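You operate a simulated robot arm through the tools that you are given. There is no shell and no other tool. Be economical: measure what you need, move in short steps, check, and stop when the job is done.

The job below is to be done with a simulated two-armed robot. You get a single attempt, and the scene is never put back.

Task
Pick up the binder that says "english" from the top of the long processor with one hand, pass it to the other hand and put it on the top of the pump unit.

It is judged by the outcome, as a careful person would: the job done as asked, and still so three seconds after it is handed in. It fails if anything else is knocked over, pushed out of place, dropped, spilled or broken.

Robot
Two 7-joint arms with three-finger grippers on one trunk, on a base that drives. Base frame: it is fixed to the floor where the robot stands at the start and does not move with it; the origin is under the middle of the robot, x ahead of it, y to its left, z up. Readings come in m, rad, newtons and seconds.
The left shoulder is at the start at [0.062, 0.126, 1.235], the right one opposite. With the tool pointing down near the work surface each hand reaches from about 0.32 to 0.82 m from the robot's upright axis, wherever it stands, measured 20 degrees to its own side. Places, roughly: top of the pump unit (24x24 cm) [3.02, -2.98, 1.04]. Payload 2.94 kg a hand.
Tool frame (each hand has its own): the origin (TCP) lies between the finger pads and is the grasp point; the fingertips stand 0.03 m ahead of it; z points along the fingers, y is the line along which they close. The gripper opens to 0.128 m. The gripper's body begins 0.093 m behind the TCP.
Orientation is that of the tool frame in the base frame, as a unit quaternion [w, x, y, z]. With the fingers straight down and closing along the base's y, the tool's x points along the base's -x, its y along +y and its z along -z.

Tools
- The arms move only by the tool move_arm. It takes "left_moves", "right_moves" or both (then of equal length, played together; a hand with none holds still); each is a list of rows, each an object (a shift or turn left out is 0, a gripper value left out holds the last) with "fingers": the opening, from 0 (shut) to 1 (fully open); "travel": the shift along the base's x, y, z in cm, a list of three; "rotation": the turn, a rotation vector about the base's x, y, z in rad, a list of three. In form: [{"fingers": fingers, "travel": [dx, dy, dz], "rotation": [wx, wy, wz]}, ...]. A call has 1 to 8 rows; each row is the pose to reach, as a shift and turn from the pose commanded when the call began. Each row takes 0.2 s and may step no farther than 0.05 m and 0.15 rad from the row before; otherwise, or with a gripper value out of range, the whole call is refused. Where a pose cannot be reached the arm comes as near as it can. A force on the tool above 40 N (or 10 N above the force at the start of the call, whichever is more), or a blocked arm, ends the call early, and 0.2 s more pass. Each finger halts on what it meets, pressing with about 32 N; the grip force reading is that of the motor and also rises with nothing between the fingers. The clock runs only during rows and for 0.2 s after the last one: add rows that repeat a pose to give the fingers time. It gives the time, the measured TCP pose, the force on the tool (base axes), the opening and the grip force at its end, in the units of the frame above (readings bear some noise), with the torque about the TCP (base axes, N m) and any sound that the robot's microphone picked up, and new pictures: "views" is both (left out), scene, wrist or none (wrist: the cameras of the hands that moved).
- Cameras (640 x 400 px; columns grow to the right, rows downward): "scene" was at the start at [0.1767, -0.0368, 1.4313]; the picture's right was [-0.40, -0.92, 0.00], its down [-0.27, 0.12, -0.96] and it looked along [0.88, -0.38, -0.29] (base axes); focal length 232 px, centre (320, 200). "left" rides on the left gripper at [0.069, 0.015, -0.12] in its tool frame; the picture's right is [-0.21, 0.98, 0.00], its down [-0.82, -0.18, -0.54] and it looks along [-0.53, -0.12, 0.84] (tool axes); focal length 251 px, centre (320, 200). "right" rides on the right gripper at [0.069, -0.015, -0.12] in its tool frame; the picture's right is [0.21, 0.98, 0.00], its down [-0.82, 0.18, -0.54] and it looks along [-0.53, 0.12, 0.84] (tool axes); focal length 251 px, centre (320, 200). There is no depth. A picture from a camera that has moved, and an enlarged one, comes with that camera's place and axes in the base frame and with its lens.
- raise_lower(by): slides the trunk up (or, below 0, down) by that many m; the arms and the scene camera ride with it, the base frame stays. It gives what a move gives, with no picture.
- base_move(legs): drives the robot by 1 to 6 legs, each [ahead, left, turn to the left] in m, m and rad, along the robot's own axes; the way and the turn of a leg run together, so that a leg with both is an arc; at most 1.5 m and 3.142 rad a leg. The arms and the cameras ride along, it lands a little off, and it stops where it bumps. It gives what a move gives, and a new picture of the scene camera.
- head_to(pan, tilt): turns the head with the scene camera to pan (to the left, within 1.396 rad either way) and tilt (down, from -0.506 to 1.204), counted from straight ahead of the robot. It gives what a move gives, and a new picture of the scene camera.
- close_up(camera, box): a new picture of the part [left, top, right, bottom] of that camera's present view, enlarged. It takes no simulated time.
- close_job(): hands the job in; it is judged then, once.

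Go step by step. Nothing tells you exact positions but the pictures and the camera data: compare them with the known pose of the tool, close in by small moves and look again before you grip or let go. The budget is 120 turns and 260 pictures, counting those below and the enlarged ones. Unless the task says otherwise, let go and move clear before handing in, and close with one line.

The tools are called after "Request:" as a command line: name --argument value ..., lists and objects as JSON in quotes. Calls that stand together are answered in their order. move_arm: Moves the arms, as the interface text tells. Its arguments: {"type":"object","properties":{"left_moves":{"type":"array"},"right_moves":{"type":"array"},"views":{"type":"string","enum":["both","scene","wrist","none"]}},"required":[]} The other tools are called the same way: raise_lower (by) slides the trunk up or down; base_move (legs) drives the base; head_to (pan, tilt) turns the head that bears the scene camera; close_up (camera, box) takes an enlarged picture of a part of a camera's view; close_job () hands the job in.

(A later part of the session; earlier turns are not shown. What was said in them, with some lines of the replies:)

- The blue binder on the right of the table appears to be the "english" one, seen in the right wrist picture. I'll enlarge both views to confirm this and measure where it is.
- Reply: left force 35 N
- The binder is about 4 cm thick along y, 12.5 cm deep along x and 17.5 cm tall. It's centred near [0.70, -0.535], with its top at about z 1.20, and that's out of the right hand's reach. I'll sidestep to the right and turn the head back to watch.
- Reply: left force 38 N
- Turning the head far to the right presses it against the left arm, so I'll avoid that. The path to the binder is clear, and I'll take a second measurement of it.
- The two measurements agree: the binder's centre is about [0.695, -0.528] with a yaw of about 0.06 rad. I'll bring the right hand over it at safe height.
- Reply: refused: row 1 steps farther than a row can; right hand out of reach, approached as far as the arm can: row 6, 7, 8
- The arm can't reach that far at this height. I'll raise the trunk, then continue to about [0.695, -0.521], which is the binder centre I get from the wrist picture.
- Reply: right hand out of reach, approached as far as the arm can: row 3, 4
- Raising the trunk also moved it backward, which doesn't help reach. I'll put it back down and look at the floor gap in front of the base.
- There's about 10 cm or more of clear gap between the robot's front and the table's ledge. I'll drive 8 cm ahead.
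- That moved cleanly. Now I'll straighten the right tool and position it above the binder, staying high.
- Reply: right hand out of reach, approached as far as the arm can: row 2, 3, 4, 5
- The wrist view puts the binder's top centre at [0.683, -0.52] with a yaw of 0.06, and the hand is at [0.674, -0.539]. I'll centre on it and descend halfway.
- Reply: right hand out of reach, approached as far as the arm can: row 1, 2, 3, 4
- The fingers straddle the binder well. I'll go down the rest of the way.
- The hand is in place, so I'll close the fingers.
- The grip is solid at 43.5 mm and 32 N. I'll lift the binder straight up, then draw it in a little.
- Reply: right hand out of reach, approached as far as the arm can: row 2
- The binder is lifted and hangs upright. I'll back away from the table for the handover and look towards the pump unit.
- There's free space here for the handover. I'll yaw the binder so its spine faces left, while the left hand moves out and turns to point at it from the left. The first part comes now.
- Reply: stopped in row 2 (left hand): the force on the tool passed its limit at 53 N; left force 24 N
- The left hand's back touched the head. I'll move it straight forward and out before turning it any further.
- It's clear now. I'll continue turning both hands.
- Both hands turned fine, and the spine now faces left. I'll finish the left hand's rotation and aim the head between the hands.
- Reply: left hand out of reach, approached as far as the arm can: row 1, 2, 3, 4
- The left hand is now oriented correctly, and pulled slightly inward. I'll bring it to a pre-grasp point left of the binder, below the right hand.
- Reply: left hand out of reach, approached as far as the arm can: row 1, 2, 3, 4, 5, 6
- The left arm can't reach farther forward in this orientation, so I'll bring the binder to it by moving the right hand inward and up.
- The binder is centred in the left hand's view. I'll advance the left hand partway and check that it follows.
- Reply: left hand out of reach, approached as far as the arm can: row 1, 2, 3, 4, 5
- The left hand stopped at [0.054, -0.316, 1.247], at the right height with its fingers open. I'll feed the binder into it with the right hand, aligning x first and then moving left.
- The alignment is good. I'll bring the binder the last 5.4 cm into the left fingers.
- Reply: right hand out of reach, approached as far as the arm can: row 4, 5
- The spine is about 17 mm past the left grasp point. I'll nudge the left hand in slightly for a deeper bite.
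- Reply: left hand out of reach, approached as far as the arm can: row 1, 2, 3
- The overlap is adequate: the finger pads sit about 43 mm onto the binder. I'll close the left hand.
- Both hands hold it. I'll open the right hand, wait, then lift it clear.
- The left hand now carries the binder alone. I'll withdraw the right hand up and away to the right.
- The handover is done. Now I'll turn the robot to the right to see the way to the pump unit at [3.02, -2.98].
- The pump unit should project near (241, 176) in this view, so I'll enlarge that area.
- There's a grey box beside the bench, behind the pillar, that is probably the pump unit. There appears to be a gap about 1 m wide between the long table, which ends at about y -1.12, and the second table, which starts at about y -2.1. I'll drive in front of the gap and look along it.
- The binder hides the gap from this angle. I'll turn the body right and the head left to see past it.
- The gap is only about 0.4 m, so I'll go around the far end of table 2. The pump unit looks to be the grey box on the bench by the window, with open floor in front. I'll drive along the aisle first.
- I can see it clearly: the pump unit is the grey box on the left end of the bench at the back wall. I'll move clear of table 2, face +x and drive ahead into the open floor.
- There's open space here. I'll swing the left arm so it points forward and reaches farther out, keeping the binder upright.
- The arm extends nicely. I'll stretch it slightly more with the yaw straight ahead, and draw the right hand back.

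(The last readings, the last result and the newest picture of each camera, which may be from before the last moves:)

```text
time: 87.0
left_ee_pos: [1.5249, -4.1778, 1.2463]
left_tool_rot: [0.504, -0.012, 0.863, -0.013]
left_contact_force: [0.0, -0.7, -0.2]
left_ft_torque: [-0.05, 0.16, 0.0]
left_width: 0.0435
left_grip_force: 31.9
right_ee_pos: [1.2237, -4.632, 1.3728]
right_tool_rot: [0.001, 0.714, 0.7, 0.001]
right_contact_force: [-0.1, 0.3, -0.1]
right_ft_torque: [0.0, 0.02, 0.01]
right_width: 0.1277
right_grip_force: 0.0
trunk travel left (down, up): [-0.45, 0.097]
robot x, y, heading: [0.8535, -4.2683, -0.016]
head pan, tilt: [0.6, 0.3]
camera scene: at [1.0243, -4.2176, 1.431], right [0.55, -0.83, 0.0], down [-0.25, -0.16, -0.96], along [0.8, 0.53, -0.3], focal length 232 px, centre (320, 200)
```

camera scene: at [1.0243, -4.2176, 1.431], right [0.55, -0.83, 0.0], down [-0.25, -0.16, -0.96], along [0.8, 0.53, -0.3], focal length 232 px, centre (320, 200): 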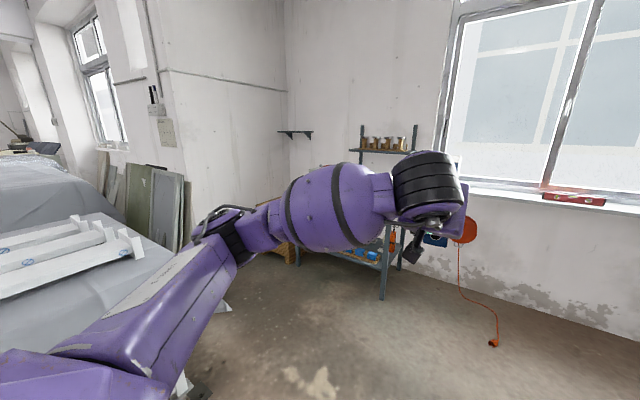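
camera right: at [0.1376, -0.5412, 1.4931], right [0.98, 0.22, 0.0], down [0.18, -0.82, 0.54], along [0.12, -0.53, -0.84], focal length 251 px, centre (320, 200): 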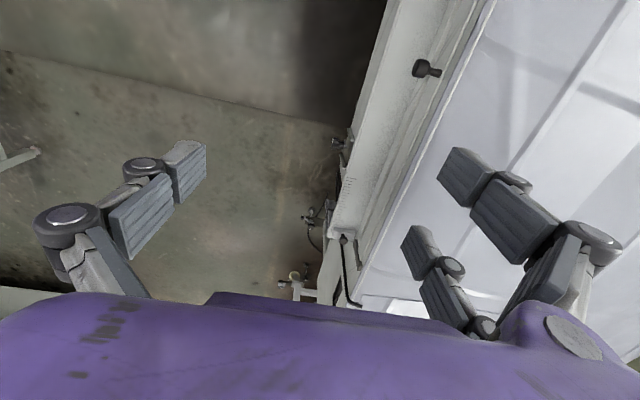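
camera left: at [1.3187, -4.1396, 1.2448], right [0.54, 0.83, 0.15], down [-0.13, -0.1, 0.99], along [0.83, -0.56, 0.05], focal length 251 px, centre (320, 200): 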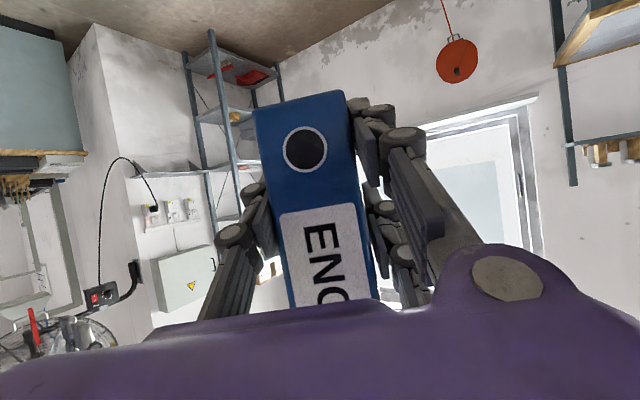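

The reach is now good, with the binder centre about 0.72 m ahead and 0.09 m left of the robot axis. I'll drive ahead along y ≈ -4.2, then sidestep towards the bench.

Request:
base_move --legs '[[0.95, 0, 0.016], [0, 0.6, 0]]'

Request:
head_to --pan 0.3 --tilt 0.35

```text
time: 97.2
left_ee_pos: [2.4747, -3.5864, 1.2482]
left_tool_rot: [0.506, -0.018, 0.863, -0.009]
left_contact_force: [-0.4, -0.3, -0.1]
left_ft_torque: [0.03, 0.1, 0.02]
left_width: 0.0434
left_grip_force: 32.1
right_ee_pos: [2.183, -4.0476, 1.3729]
right_tool_rot: [0.001, 0.707, 0.707, 0.002]
right_contact_force: [0.0, 1.3, -0.4]
right_ft_torque: [-0.02, 0.01, 0.0]
right_width: 0.1283
right_grip_force: 0.0
trunk travel left (down, up): [-0.45, 0.097]
robot x, y, heading: [1.8083, -3.6929, 0.001]
head pan, tilt: [0.6, 0.3]
camera scene: at [1.9755, -3.637, 1.4311], right [0.57, -0.82, 0.0], down [-0.24, -0.17, -0.96], along [0.79, 0.54, -0.3], focal length 232 px, centre (320, 200)
```

scene: 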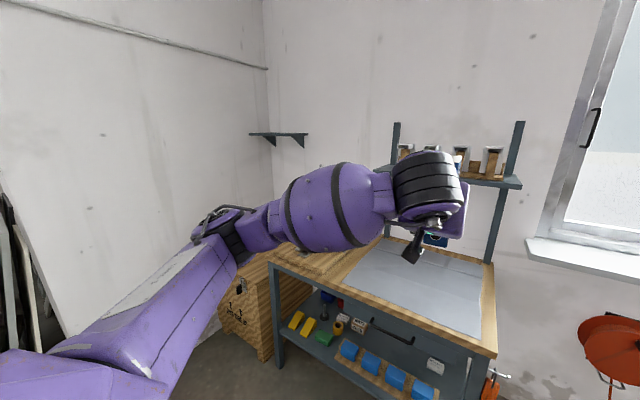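

```text
time: 98.0
left_ee_pos: [2.4747, -3.5863, 1.2472]
left_tool_rot: [0.506, -0.018, 0.863, -0.008]
left_contact_force: [0.3, 0.2, 0.2]
left_ft_torque: [-0.04, 0.1, 0.02]
left_width: 0.0436
left_grip_force: 32.0
right_ee_pos: [2.1829, -4.0472, 1.3732]
right_tool_rot: [0.001, 0.707, 0.707, 0.0]
right_contact_force: [-0.6, -0.3, -0.7]
right_ft_torque: [0.02, -0.01, 0.0]
right_width: 0.1281
right_grip_force: 0.0
trunk travel left (down, up): [-0.45, 0.097]
robot x, y, heading: [1.8053, -3.6904, 0.006]
head pan, tilt: [0.3, 0.351]
camera scene: at [1.9875, -3.6619, 1.4264], right [0.3, -0.95, 0.0], down [-0.33, -0.1, -0.94], along [0.9, 0.28, -0.34], focal length 232 px, centre (320, 200)
```

scene: 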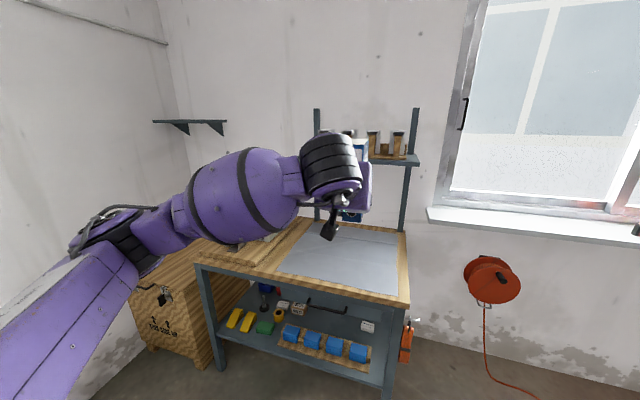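

The forearm hides the pump unit from the head. I'll sidestep level with it, still short of the bench, and turn the right hand so its camera looks forward and left.

Request:
base_move --legs '[[0, 0.5, 0]]'

Request:
move_arm --right_moves '[{"rotation": [0, 0, 0.149]}, {"rotation": [0, 0, 0.298]}, {"rotation": [0, 0, 0.447]}, {"rotation": [0, 0, 0.596]}, {"rotation": [0, 0, 0.745]}, {"rotation": [0, 0, 0.894]}, {"rotation": [0, 0, 1.043]}, {"rotation": [0, 0, 1.19]}]' --views "none"

Request:
move_arm --right_moves '[{"rotation": [0, 0, 0.14]}, {"rotation": [0, 0, 0.28]}, {"rotation": [0, 0, 0.42]}, {"rotation": [0, 0, 0.56]}]' --views "wrist"

```text
time: 103.0
left_ee_pos: [2.4794, -3.0925, 1.2472]
left_tool_rot: [0.505, -0.011, 0.863, -0.013]
left_contact_force: [-0.9, 0.4, -0.1]
left_ft_torque: [-0.02, 0.15, -0.01]
left_width: 0.0435
left_grip_force: 31.8
right_ee_pos: [2.179, -3.547, 1.3725]
right_tool_rot: [0.001, 0.712, 0.702, 0.001]
right_contact_force: [0.1, 0.8, -0.8]
right_ft_torque: [0.03, 0.02, -0.01]
right_width: 0.1281
right_grip_force: 0.0
trunk travel left (down, up): [-0.45, 0.097]
robot x, y, heading: [1.8096, -3.1839, -0.015]
head pan, tilt: [0.3, 0.351]
camera scene: at [1.9904, -3.1583, 1.4264], right [0.28, -0.96, 0.0], down [-0.33, -0.1, -0.94], along [0.9, 0.27, -0.34], focal length 232 px, centre (320, 200)
```

scene: 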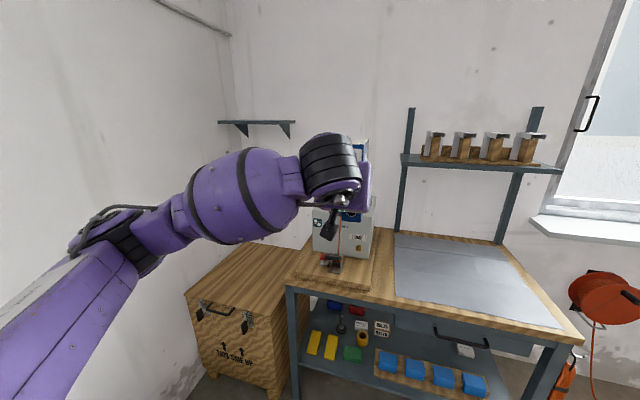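

```text
time: 104.8
left_ee_pos: [2.4793, -3.0921, 1.247]
left_tool_rot: [0.504, -0.011, 0.863, -0.012]
left_contact_force: [-0.1, -0.3, -0.3]
left_ft_torque: [0.02, 0.15, 0.06]
left_width: 0.0434
left_grip_force: 31.8
right_ee_pos: [2.1804, -3.5476, 1.3728]
right_tool_rot: [0.0, 0.196, 0.981, 0.002]
right_contact_force: [1.0, -0.5, 0.1]
right_ft_torque: [0.03, -0.01, 0.02]
right_width: 0.1283
right_grip_force: 0.2
trunk travel left (down, up): [-0.45, 0.097]
robot x, y, heading: [1.8088, -3.1883, -0.012]
head pan, tilt: [0.3, 0.351]
```

```text
time: 105.8
left_ee_pos: [2.4791, -3.0915, 1.2461]
left_tool_rot: [0.505, -0.011, 0.863, -0.012]
left_contact_force: [0.1, -0.4, 0.0]
left_ft_torque: [0.04, 0.11, 0.04]
left_width: 0.0435
left_grip_force: 31.7
right_ee_pos: [2.1805, -3.5476, 1.3722]
right_tool_rot: [-0.001, -0.083, 0.997, 0.002]
right_contact_force: [-0.1, -0.4, 0.0]
right_ft_torque: [0.01, -0.04, 0.0]
right_width: 0.128
right_grip_force: 0.1
trunk travel left (down, up): [-0.45, 0.097]
robot x, y, heading: [1.8112, -3.1834, -0.011]
head pan, tilt: [0.3, 0.351]
camera right: at [2.1154, -3.5751, 1.4923], right [-0.37, 0.93, 0.0], down [0.78, 0.31, 0.54], along [0.5, 0.21, -0.84], focal length 251 px, centre (320, 200)
```

right: 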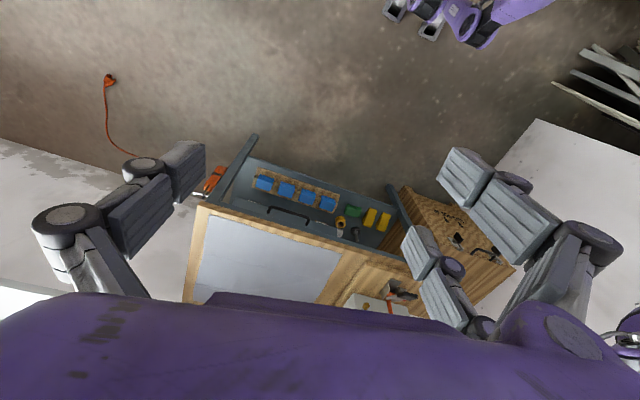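

The right wrist camera catches the pump unit at its lower edge. I'll tilt that hand to see it fully and enlarge the head view.

Request:
move_arm --right_moves '[{"rotation": [0.05, -0.13, 0]}, {"rotation": [0.1, -0.26, 0]}, {"rotation": [0.15, -0.39, 0]}, {"rotation": [0.2, -0.51, 0]}]' --views "wrist"

Request:
close_up --camera "scene" --box '[260, 120, 420, 300]'

```text
time: 106.8
left_ee_pos: [2.4812, -3.0946, 1.2457]
left_tool_rot: [0.503, -0.01, 0.864, -0.012]
left_contact_force: [0.4, -0.5, -2.8]
left_ft_torque: [0.03, 0.14, 0.02]
left_width: 0.0435
left_grip_force: 31.5
right_ee_pos: [2.1824, -3.5488, 1.3707]
right_tool_rot: [0.259, -0.078, 0.959, 0.081]
right_contact_force: [-0.4, 0.0, -0.9]
right_ft_torque: [0.05, 0.04, 0.04]
right_width: 0.1282
right_grip_force: 0.1
trunk travel left (down, up): [-0.45, 0.097]
robot x, y, heading: [1.8095, -3.1819, -0.013]
head pan, tilt: [0.3, 0.351]
camera right: at [2.0697, -3.5964, 1.4371], right [-0.37, 0.93, 0.0], down [0.4, 0.16, 0.9], along [0.84, 0.34, -0.43], focal length 251 px, centre (320, 200)
```

right: 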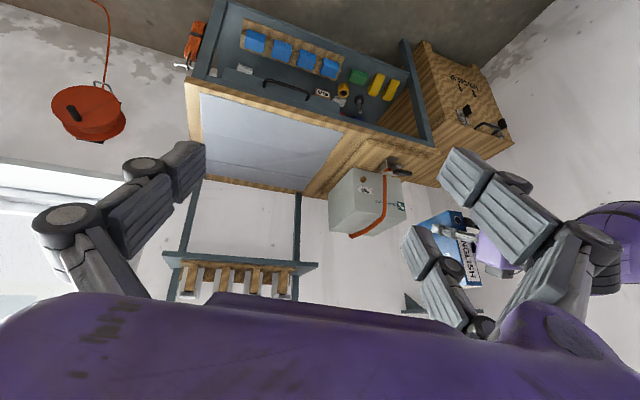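

```text
2.22 times, centred on (340, 210) of scene
camera zoom: at [1.9926, -3.1606, 1.426], right [0.28, -0.96, 0.0], down [-0.33, -0.1, -0.94], along [0.9, 0.27, -0.34], focal length 515 px, centre (276, 178)
```

zoom: 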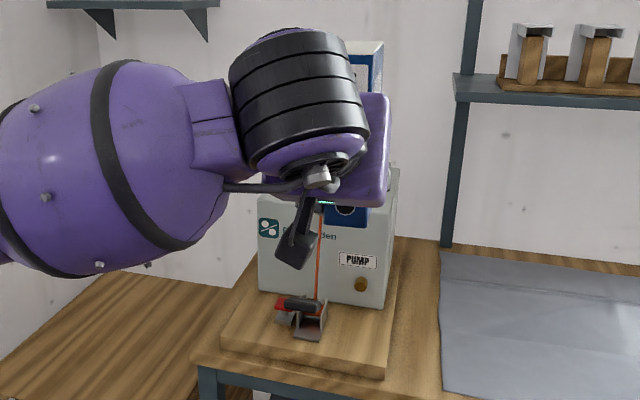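

The box is labelled PUMP. I'll enlarge the right wrist view to see its top surface and the hose.

Request:
close_up --camera "right" --box '[300, 140, 500, 300]'

```text
2.50 times, centred on (400, 220) of right
camera zoom: at [2.0697, -3.5964, 1.4371], right [-0.37, 0.93, 0.0], down [0.4, 0.16, 0.9], along [0.84, 0.34, -0.43], focal length 629 px, centre (120, 150)
```

zoom: 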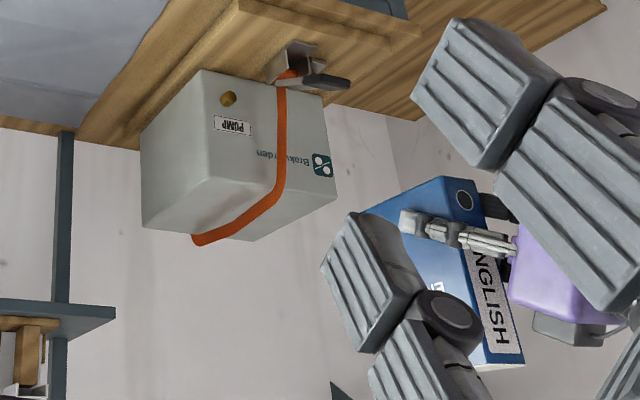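

The pump top corners come out at x 2.885–3.155 and y -3.105 to -2.86. A flat orange strap runs along x across the middle, so I'll set the binder down beside it, around y ≈ -3.045. I'll drive ahead now, with about 15 cm of clearance below the binder.

Request:
base_move --legs '[[0.42, 0.045, 0.012]]'

Request:
close_up --camera "right" --box '[0, 0, 640, 400]'

```text
time: 109.3
left_ee_pos: [2.8882, -3.0335, 1.2463]
left_tool_rot: [0.504, -0.021, 0.863, -0.007]
left_contact_force: [-0.1, 0.4, -3.8]
left_ft_torque: [0.0, 0.12, -0.02]
left_width: 0.0437
left_grip_force: 31.7
right_ee_pos: [2.5994, -3.4943, 1.3725]
right_tool_rot: [0.258, -0.089, 0.959, 0.083]
right_contact_force: [1.0, -0.4, 0.2]
right_ft_torque: [-0.04, -0.01, -0.01]
right_width: 0.1281
right_grip_force: 0.0
trunk travel left (down, up): [-0.45, 0.097]
robot x, y, heading: [2.2193, -3.1376, 0.012]
head pan, tilt: [0.3, 0.351]
camera scene: at [2.4012, -3.11, 1.4265], right [0.3, -0.95, 0.0], down [-0.33, -0.1, -0.94], along [0.89, 0.29, -0.34], focal length 232 px, centre (320, 200)
```

scene: 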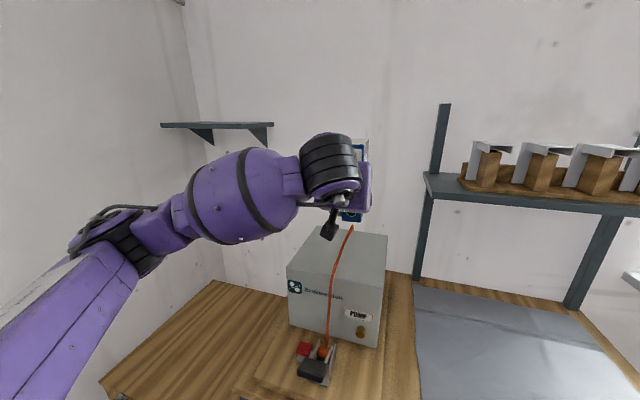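

```text
1.00 times, centred on (320, 200) of right (not enlarged: the box is as wide or as high as the picture)
camera zoom: at [2.4874, -3.544, 1.4388], right [-0.39, 0.92, 0.0], down [0.4, 0.17, 0.9], along [0.83, 0.35, -0.44], focal length 251 px, centre (320, 200)
```

zoom: 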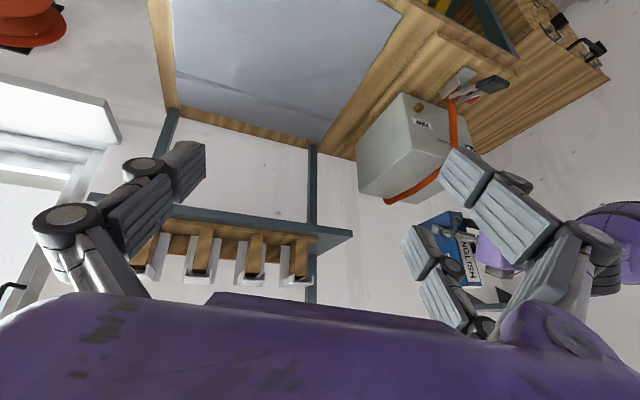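

Both views agree that the strap is at y ≈ -2.985 and about 2 cm wide. I'll move ahead the last 8 cm with a slight shift to the right.

Request:
base_move --legs '[[0.085, -0.012, -0.01]]'

Request:
close_up --camera "right" --box '[340, 60, 520, 300]'

```text
time: 110.4
left_ee_pos: [2.9731, -3.0511, 1.2473]
left_tool_rot: [0.505, -0.015, 0.863, -0.01]
left_contact_force: [-0.1, -0.7, -4.5]
left_ft_torque: [0.0, 0.13, 0.01]
left_width: 0.0436
left_grip_force: 32.3
right_ee_pos: [2.6787, -3.5098, 1.3741]
right_tool_rot: [0.259, -0.085, 0.959, 0.081]
right_contact_force: [0.4, 0.0, 0.6]
right_ft_torque: [0.02, 0.0, 0.0]
right_width: 0.1282
right_grip_force: 0.0
trunk travel left (down, up): [-0.45, 0.097]
robot x, y, heading: [2.3041, -3.1535, 0.0]
head pan, tilt: [0.3, 0.351]
camera scene: at [2.4849, -3.1232, 1.4265], right [0.29, -0.96, 0.0], down [-0.33, -0.1, -0.94], along [0.9, 0.28, -0.34], focal length 232 px, centre (320, 200)
```

scene: 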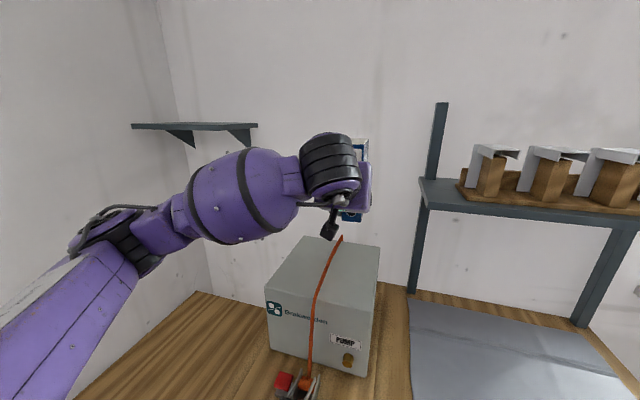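

```text
1.67 times, centred on (430, 180) of right
camera zoom: at [2.5666, -3.558, 1.439], right [-0.38, 0.92, 0.0], down [0.4, 0.17, 0.9], along [0.83, 0.34, -0.44], focal length 419 px, centre (137, 233)
```

zoom: 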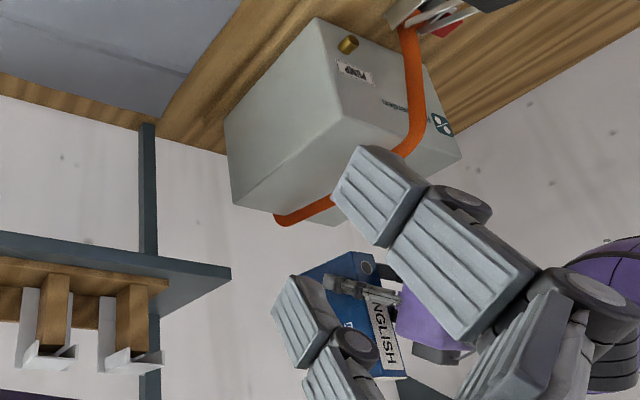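

The binder is positioned above the clear strip to the right of the strap. I'll lower it most of the way and turn the right camera for a better view.

Request:
move_arm --left_moves '[{"fingers": 0, "travel": [0, 0, -2]}, {"travel": [0, 0, -4]}, {"travel": [0, 0, -6]}, {"travel": [0, 0, -8]}, {"travel": [0, 0, -10]}, {"travel": [0, 0, -10]}]' --right_moves '[{"fingers": 1, "rotation": [0, 0, 0.1]}, {"rotation": [0, 0, 0.2]}, {"rotation": [0, 0, 0.3]}, {"rotation": [0, 0, 0.4]}, {"rotation": [0, 0, 0.4]}, {"rotation": [0, 0, 0.4]}]'

```text
time: 111.8
left_ee_pos: [2.9763, -3.0498, 1.1462]
left_tool_rot: [0.504, -0.017, 0.863, -0.009]
left_contact_force: [0.9, -0.1, -2.4]
left_ft_torque: [-0.02, 0.11, 0.02]
left_width: 0.0434
left_grip_force: 32.3
right_ee_pos: [2.6654, -3.5009, 1.3708]
right_tool_rot: [0.236, -0.272, 0.924, 0.132]
right_contact_force: [0.8, -1.1, -0.2]
right_ft_torque: [0.01, 0.04, 0.04]
right_width: 0.1275
right_grip_force: 0.0
right hand out of reach, approached as far as the arm can: row 4, 5, 6
trunk travel left (down, up): [-0.45, 0.097]
robot x, y, heading: [2.3027, -3.1504, 0.005]
head pan, tilt: [0.3, 0.351]
camera scene: at [2.4877, -3.1243, 1.4261], right [0.29, -0.96, 0.0], down [-0.33, -0.1, -0.94], along [0.9, 0.28, -0.34], focal length 232 px, centre (320, 200)
camera right: at [2.5802, -3.5901, 1.4364], right [-0.71, 0.7, 0.0], down [0.31, 0.31, 0.9], along [0.63, 0.64, -0.44], focal length 251 px, centre (320, 200)
camera left: at [2.8375, -3.0362, 1.143], right [0.09, 0.98, 0.16], down [-0.06, -0.15, 0.99], along [0.99, -0.1, 0.05], focal length 251 px, centre (320, 200)
```

scene: 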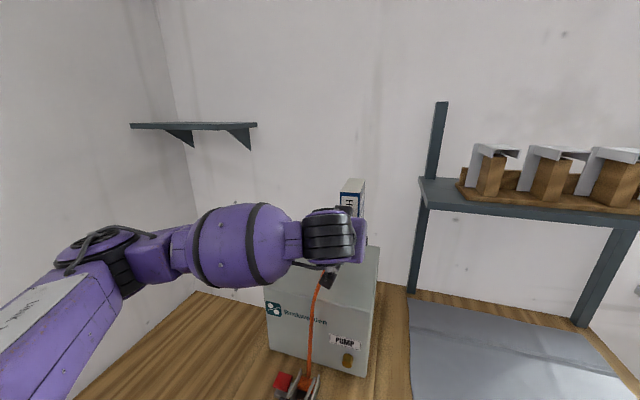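
right: 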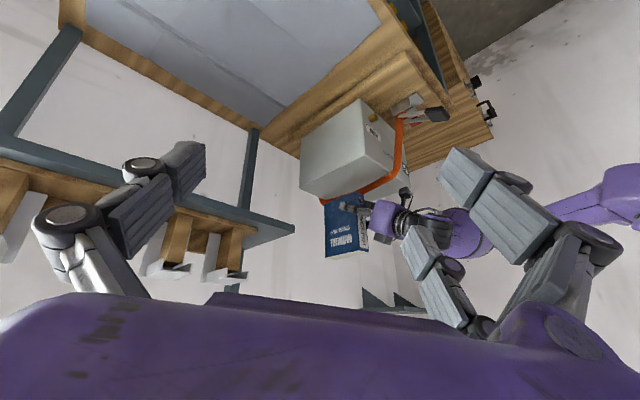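
left: 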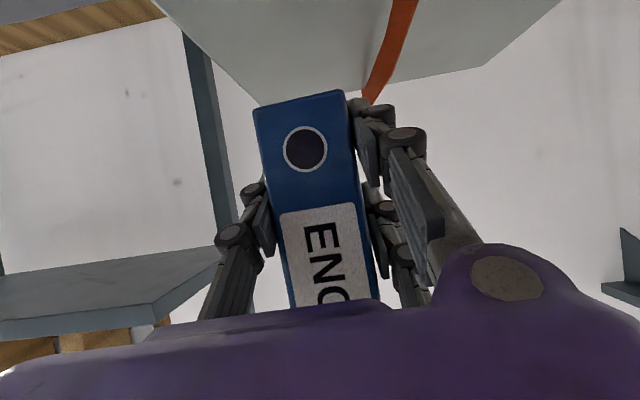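

The strap and the pump edge lie where I estimated, and the binder's bottom is about 6 cm above the top. I'll lower it gently in small steps until contact.

Request:
move_arm --left_moves '[{"fingers": 0, "travel": [0, 0, -1.5]}, {"travel": [0, 0, -3]}, {"travel": [0, 0, -4]}, {"travel": [0, 0, -4.8]}, {"travel": [0, 0, -4.8]}]'

Request:
close_up --camera "right" --box '[270, 80, 450, 280]'

```text
time: 113.0
left_ee_pos: [2.9729, -3.0509, 1.0997]
left_tool_rot: [0.505, -0.015, 0.863, -0.01]
left_contact_force: [-0.8, 0.4, -3.1]
left_ft_torque: [-0.03, 0.1, 0.0]
left_width: 0.0434
left_grip_force: 32.2
right_ee_pos: [2.6621, -3.5005, 1.3706]
right_tool_rot: [0.237, -0.271, 0.924, 0.131]
right_contact_force: [-0.5, 0.5, 0.5]
right_ft_torque: [-0.02, -0.01, 0.01]
right_width: 0.128
right_grip_force: 0.0
trunk travel left (down, up): [-0.45, 0.097]
robot x, y, heading: [2.3036, -3.1507, -0.002]
head pan, tilt: [0.3, 0.351]
camera scene: at [2.4854, -3.1233, 1.4264], right [0.29, -0.96, 0.0], down [-0.33, -0.1, -0.94], along [0.9, 0.28, -0.34], focal length 232 px, centre (320, 200)
camera left: at [2.8332, -3.0373, 1.0968], right [0.09, 0.98, 0.15], down [-0.07, -0.15, 0.99], along [0.99, -0.1, 0.05], focal length 251 px, centre (320, 200)
```

scene: 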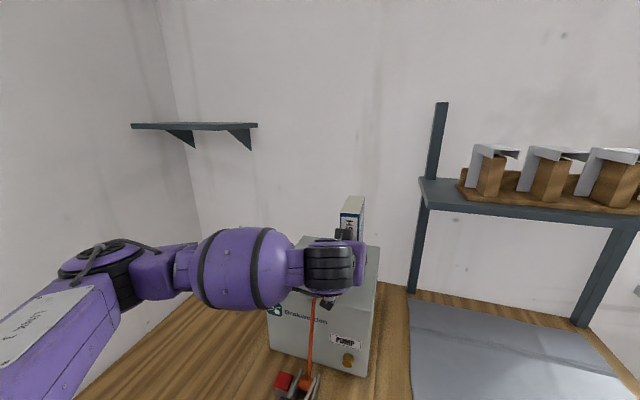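
left: 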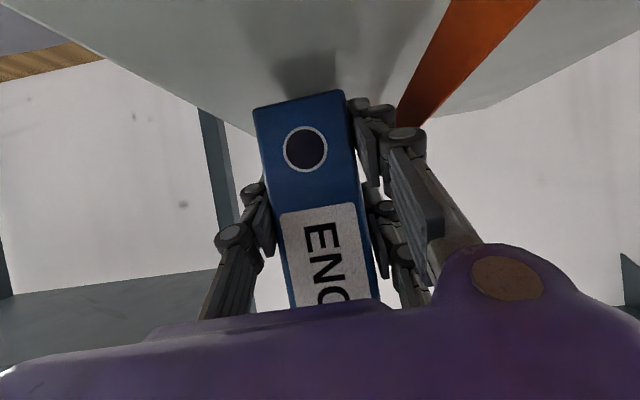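

```text
2.00 times, centred on (360, 180) of right
camera zoom: at [2.5778, -3.5891, 1.4372], right [-0.71, 0.7, 0.0], down [0.31, 0.31, 0.9], along [0.63, 0.64, -0.44], focal length 503 px, centre (240, 240)
```

zoom: 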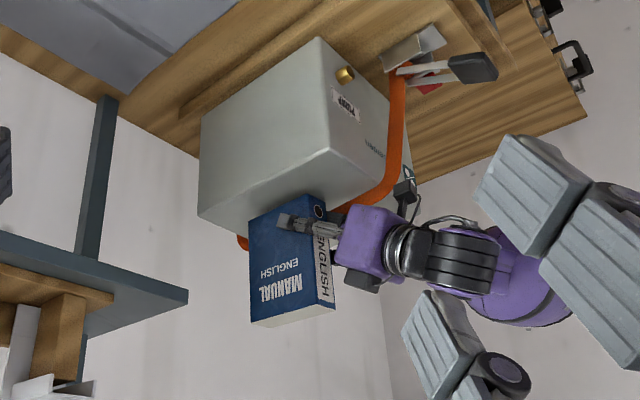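

The shadow is closing in, with about 1 cm left. I'll make finer steps.

Request:
move_arm --left_moves '[{"fingers": 0, "travel": [0, 0, -0.4]}, {"travel": [0, 0, -0.8]}, {"travel": [0, 0, -0.8]}]' --views "wrist"

```text
time: 113.8
left_ee_pos: [2.9734, -3.0515, 1.091]
left_tool_rot: [0.505, -0.017, 0.863, -0.009]
left_contact_force: [0.1, 0.3, -2.7]
left_ft_torque: [-0.01, 0.14, 0.01]
left_width: 0.0434
left_grip_force: 31.9
right_ee_pos: [2.6628, -3.501, 1.3725]
right_tool_rot: [0.237, -0.272, 0.924, 0.131]
right_contact_force: [0.7, -0.6, -0.4]
right_ft_torque: [0.02, 0.01, 0.0]
right_width: 0.128
right_grip_force: 0.0
trunk travel left (down, up): [-0.45, 0.097]
robot x, y, heading: [2.3038, -3.1534, -0.001]
head pan, tilt: [0.3, 0.351]
camera left: at [2.833, -3.0369, 1.0888], right [0.09, 0.98, 0.15], down [-0.07, -0.15, 0.99], along [0.99, -0.1, 0.05], focal length 251 px, centre (320, 200)
```

left: 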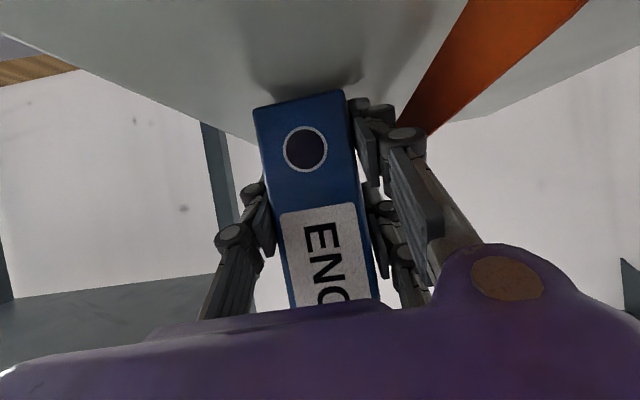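

Request:
move_arm --left_moves '[{"fingers": 0, "travel": [0, 0, -0.25]}, {"travel": [0, 0, -0.5]}, {"travel": [0, 0, -0.5]}]' --views "wrist"

```text
time: 114.6
left_ee_pos: [2.9732, -3.0511, 1.0876]
left_tool_rot: [0.506, -0.015, 0.862, -0.011]
left_contact_force: [0.4, 0.6, 4.6]
left_ft_torque: [0.26, 0.1, 0.02]
left_width: 0.0434
left_grip_force: 31.9
right_ee_pos: [2.6624, -3.5001, 1.3715]
right_tool_rot: [0.238, -0.271, 0.924, 0.13]
right_contact_force: [-0.5, 0.6, -0.2]
right_ft_torque: [-0.05, -0.01, -0.01]
right_width: 0.1277
right_grip_force: 0.0
trunk travel left (down, up): [-0.45, 0.097]
robot x, y, heading: [2.3073, -3.1529, -0.002]
head pan, tilt: [0.3, 0.351]
camera left: at [2.8343, -3.0379, 1.0843], right [0.09, 0.98, 0.15], down [-0.07, -0.15, 0.99], along [0.99, -0.1, 0.06], focal length 251 px, centre (320, 200)
```

left: 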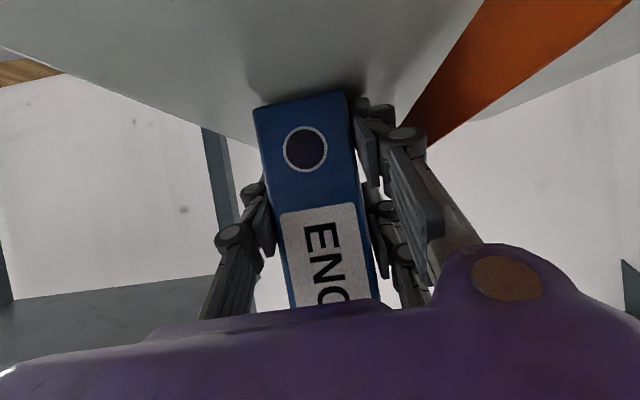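

Contact: the force changed by about 7 N. I'll ease down a hair more to seat it, check from the side, then release.

Request:
move_arm --left_moves '[{"fingers": 0, "travel": [0, 0, -0.15]}, {"travel": [0, 0, -0.15]}]' --views "none"

Request:
close_up --camera "right" --box '[270, 100, 430, 280]'

```text
time: 115.2
left_ee_pos: [2.9739, -3.0504, 1.0874]
left_tool_rot: [0.507, -0.015, 0.862, -0.011]
left_contact_force: [2.8, 0.6, 13.4]
left_ft_torque: [0.45, -0.1, -0.07]
left_width: 0.0437
left_grip_force: 32.0
right_ee_pos: [2.6633, -3.5014, 1.3711]
right_tool_rot: [0.237, -0.271, 0.924, 0.13]
right_contact_force: [-0.4, 0.6, 0.1]
right_ft_torque: [0.05, -0.02, 0.01]
right_width: 0.128
right_grip_force: 0.0
trunk travel left (down, up): [-0.45, 0.097]
robot x, y, heading: [2.3048, -3.1541, -0.005]
head pan, tilt: [0.3, 0.351]
```

```text
2.22 times, centred on (350, 190) of right
camera zoom: at [2.5764, -3.5894, 1.4376], right [-0.71, 0.7, 0.0], down [0.31, 0.31, 0.9], along [0.63, 0.64, -0.44], focal length 559 px, centre (253, 222)
```

zoom: 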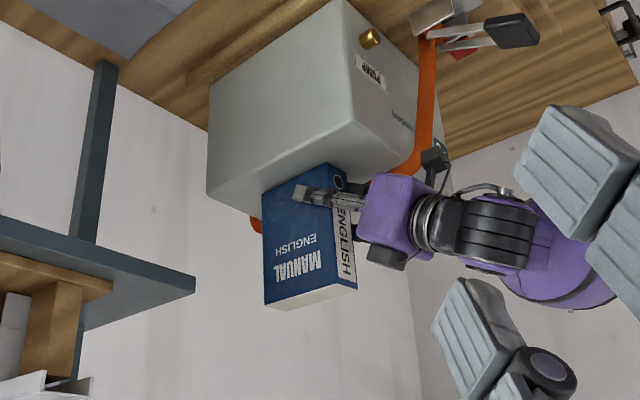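

The binder is standing on the pump top. I'll open the left hand gently.

Request:
move_arm --left_moves '[{"fingers": 0.37}, {"fingers": 0.45}, {"fingers": 0.6}, {"fingers": 0.8}, {"fingers": 0.8}]' --views "wrist"

Request:
close_up --camera "right" --box '[270, 100, 430, 280]'

```text
time: 116.4
left_ee_pos: [2.9719, -3.0499, 1.0822]
left_tool_rot: [0.504, -0.016, 0.864, -0.01]
left_contact_force: [-0.9, -0.6, 1.0]
left_ft_torque: [0.0, -0.01, 0.03]
left_width: 0.1041
left_grip_force: 0.0
right_ee_pos: [2.6634, -3.5, 1.3716]
right_tool_rot: [0.237, -0.272, 0.924, 0.131]
right_contact_force: [-0.7, -0.5, -0.2]
right_ft_torque: [0.0, -0.02, -0.02]
right_width: 0.1279
right_grip_force: 0.0
trunk travel left (down, up): [-0.45, 0.097]
robot x, y, heading: [2.3063, -3.1513, -0.0]
head pan, tilt: [0.3, 0.351]
camera left: at [2.8336, -3.0371, 1.0805], right [0.09, 0.98, 0.16], down [-0.06, -0.15, 0.99], along [0.99, -0.1, 0.05], focal length 251 px, centre (320, 200)
```

left: 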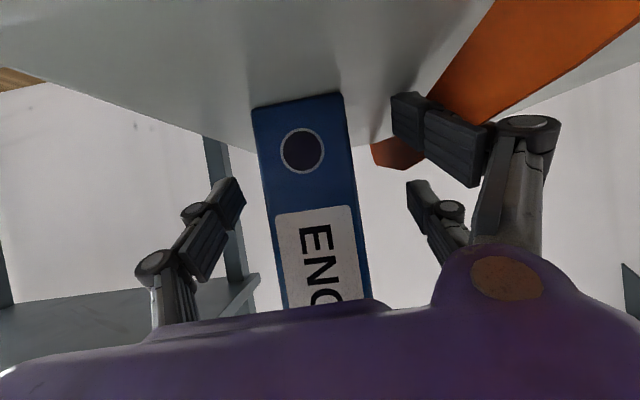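

```text
2.22 times, centred on (350, 190) of right
camera zoom: at [2.5776, -3.589, 1.4371], right [-0.71, 0.7, 0.0], down [0.31, 0.31, 0.9], along [0.63, 0.64, -0.44], focal length 559 px, centre (253, 222)
```

zoom: 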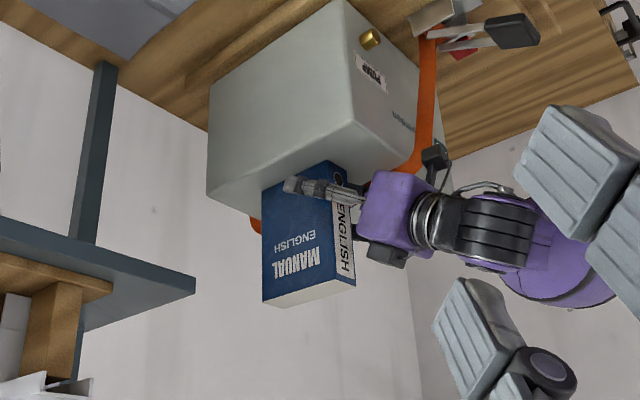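

The binder stands on its own. I'll withdraw the left hand backward along its own axis.

Request:
move_arm --left_moves '[{"fingers": 0.8, "travel": [-2, 0, 0.8]}, {"travel": [-4, 0, 1.8]}, {"travel": [-7, 0, 3.2]}, {"travel": [-10, 0, 5]}, {"travel": [-14, 0, 7]}, {"travel": [-17, 0, 9]}]' --views "scene"

Request:
base_move --legs '[[-0.25, 0, 0]]'

Request:
close_up --camera "right" --box '[0, 0, 640, 400]'

```text
time: 117.8
left_ee_pos: [2.8545, -3.0624, 1.1746]
left_tool_rot: [0.504, -0.016, 0.864, -0.008]
left_contact_force: [-0.1, -0.1, -0.4]
left_ft_torque: [0.01, -0.01, 0.05]
left_width: 0.1024
left_grip_force: 0.0
left hand out of reach, approached as far as the arm can: row 5, 6
right_ee_pos: [2.6632, -3.5037, 1.3697]
right_tool_rot: [0.237, -0.272, 0.923, 0.132]
right_contact_force: [0.0, -0.6, 0.0]
right_ft_torque: [0.05, -0.01, 0.02]
right_width: 0.1279
right_grip_force: 0.0
trunk travel left (down, up): [-0.45, 0.097]
robot x, y, heading: [2.305, -3.1525, -0.002]
head pan, tilt: [0.3, 0.351]
camera scene: at [2.4857, -3.1258, 1.4264], right [0.29, -0.96, 0.0], down [-0.33, -0.1, -0.94], along [0.9, 0.28, -0.34], focal length 232 px, centre (320, 200)
```

scene: 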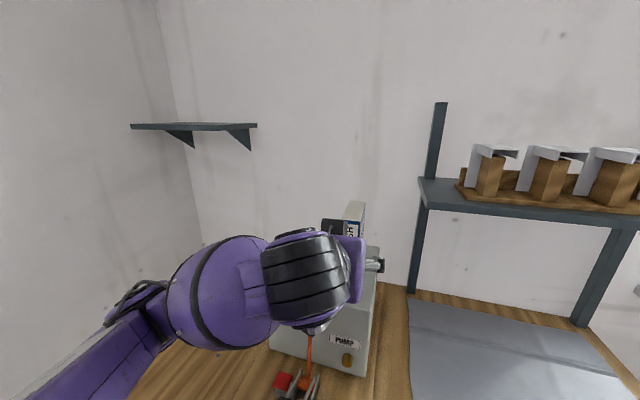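

```text
time: 119.6
left_ee_pos: [2.6077, -3.0592, 1.1732]
left_tool_rot: [0.504, -0.016, 0.864, -0.009]
left_contact_force: [-0.2, 0.6, 0.4]
left_ft_torque: [-0.01, 0.0, 0.01]
left_width: 0.1024
left_grip_force: 0.0
right_ee_pos: [2.418, -3.5002, 1.3714]
right_tool_rot: [0.238, -0.272, 0.924, 0.13]
right_contact_force: [-0.1, 0.5, 0.2]
right_ft_torque: [0.0, 0.0, 0.02]
right_width: 0.1278
right_grip_force: 0.1
trunk travel left (down, up): [-0.45, 0.097]
robot x, y, heading: [2.0608, -3.1502, -0.0]
head pan, tilt: [0.3, 0.351]
camera scene: at [2.2385, -3.1229, 1.4263], right [0.3, -0.96, 0.0], down [-0.33, -0.1, -0.94], along [0.9, 0.28, -0.34], focal length 232 px, centre (320, 200)
```

scene: 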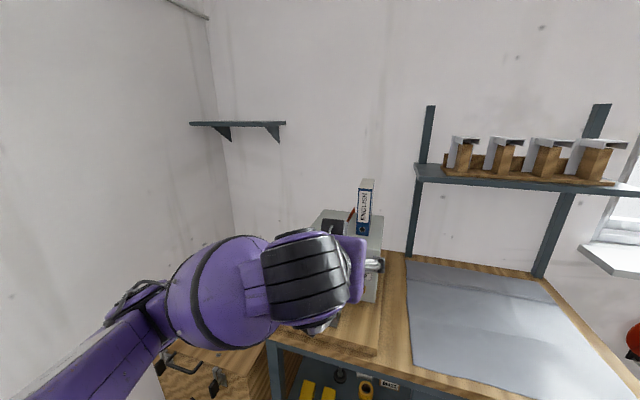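

```text
1.00 times, centred on (320, 200) of right (not enlarged: the box is as wide or as high as the picture)
camera zoom: at [2.3314, -3.5885, 1.4371], right [-0.71, 0.7, 0.0], down [0.31, 0.31, 0.9], along [0.63, 0.64, -0.44], focal length 251 px, centre (320, 200)
```

zoom: 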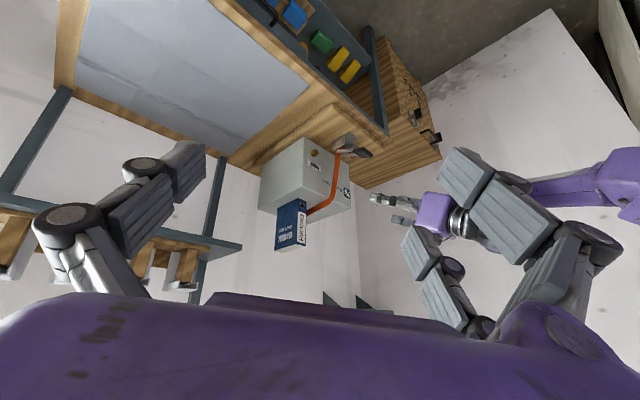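

The "english" binder stands upright on top of the pump unit beside the strap. Both hands are empty and clear of it, and nothing else was disturbed on the way. I'm handing the job in.

Request:
close_job

```text
The job is handed in.
```

The "english" binder was picked up with the right hand, passed to the left, and now stands upright on top of the pump unit.
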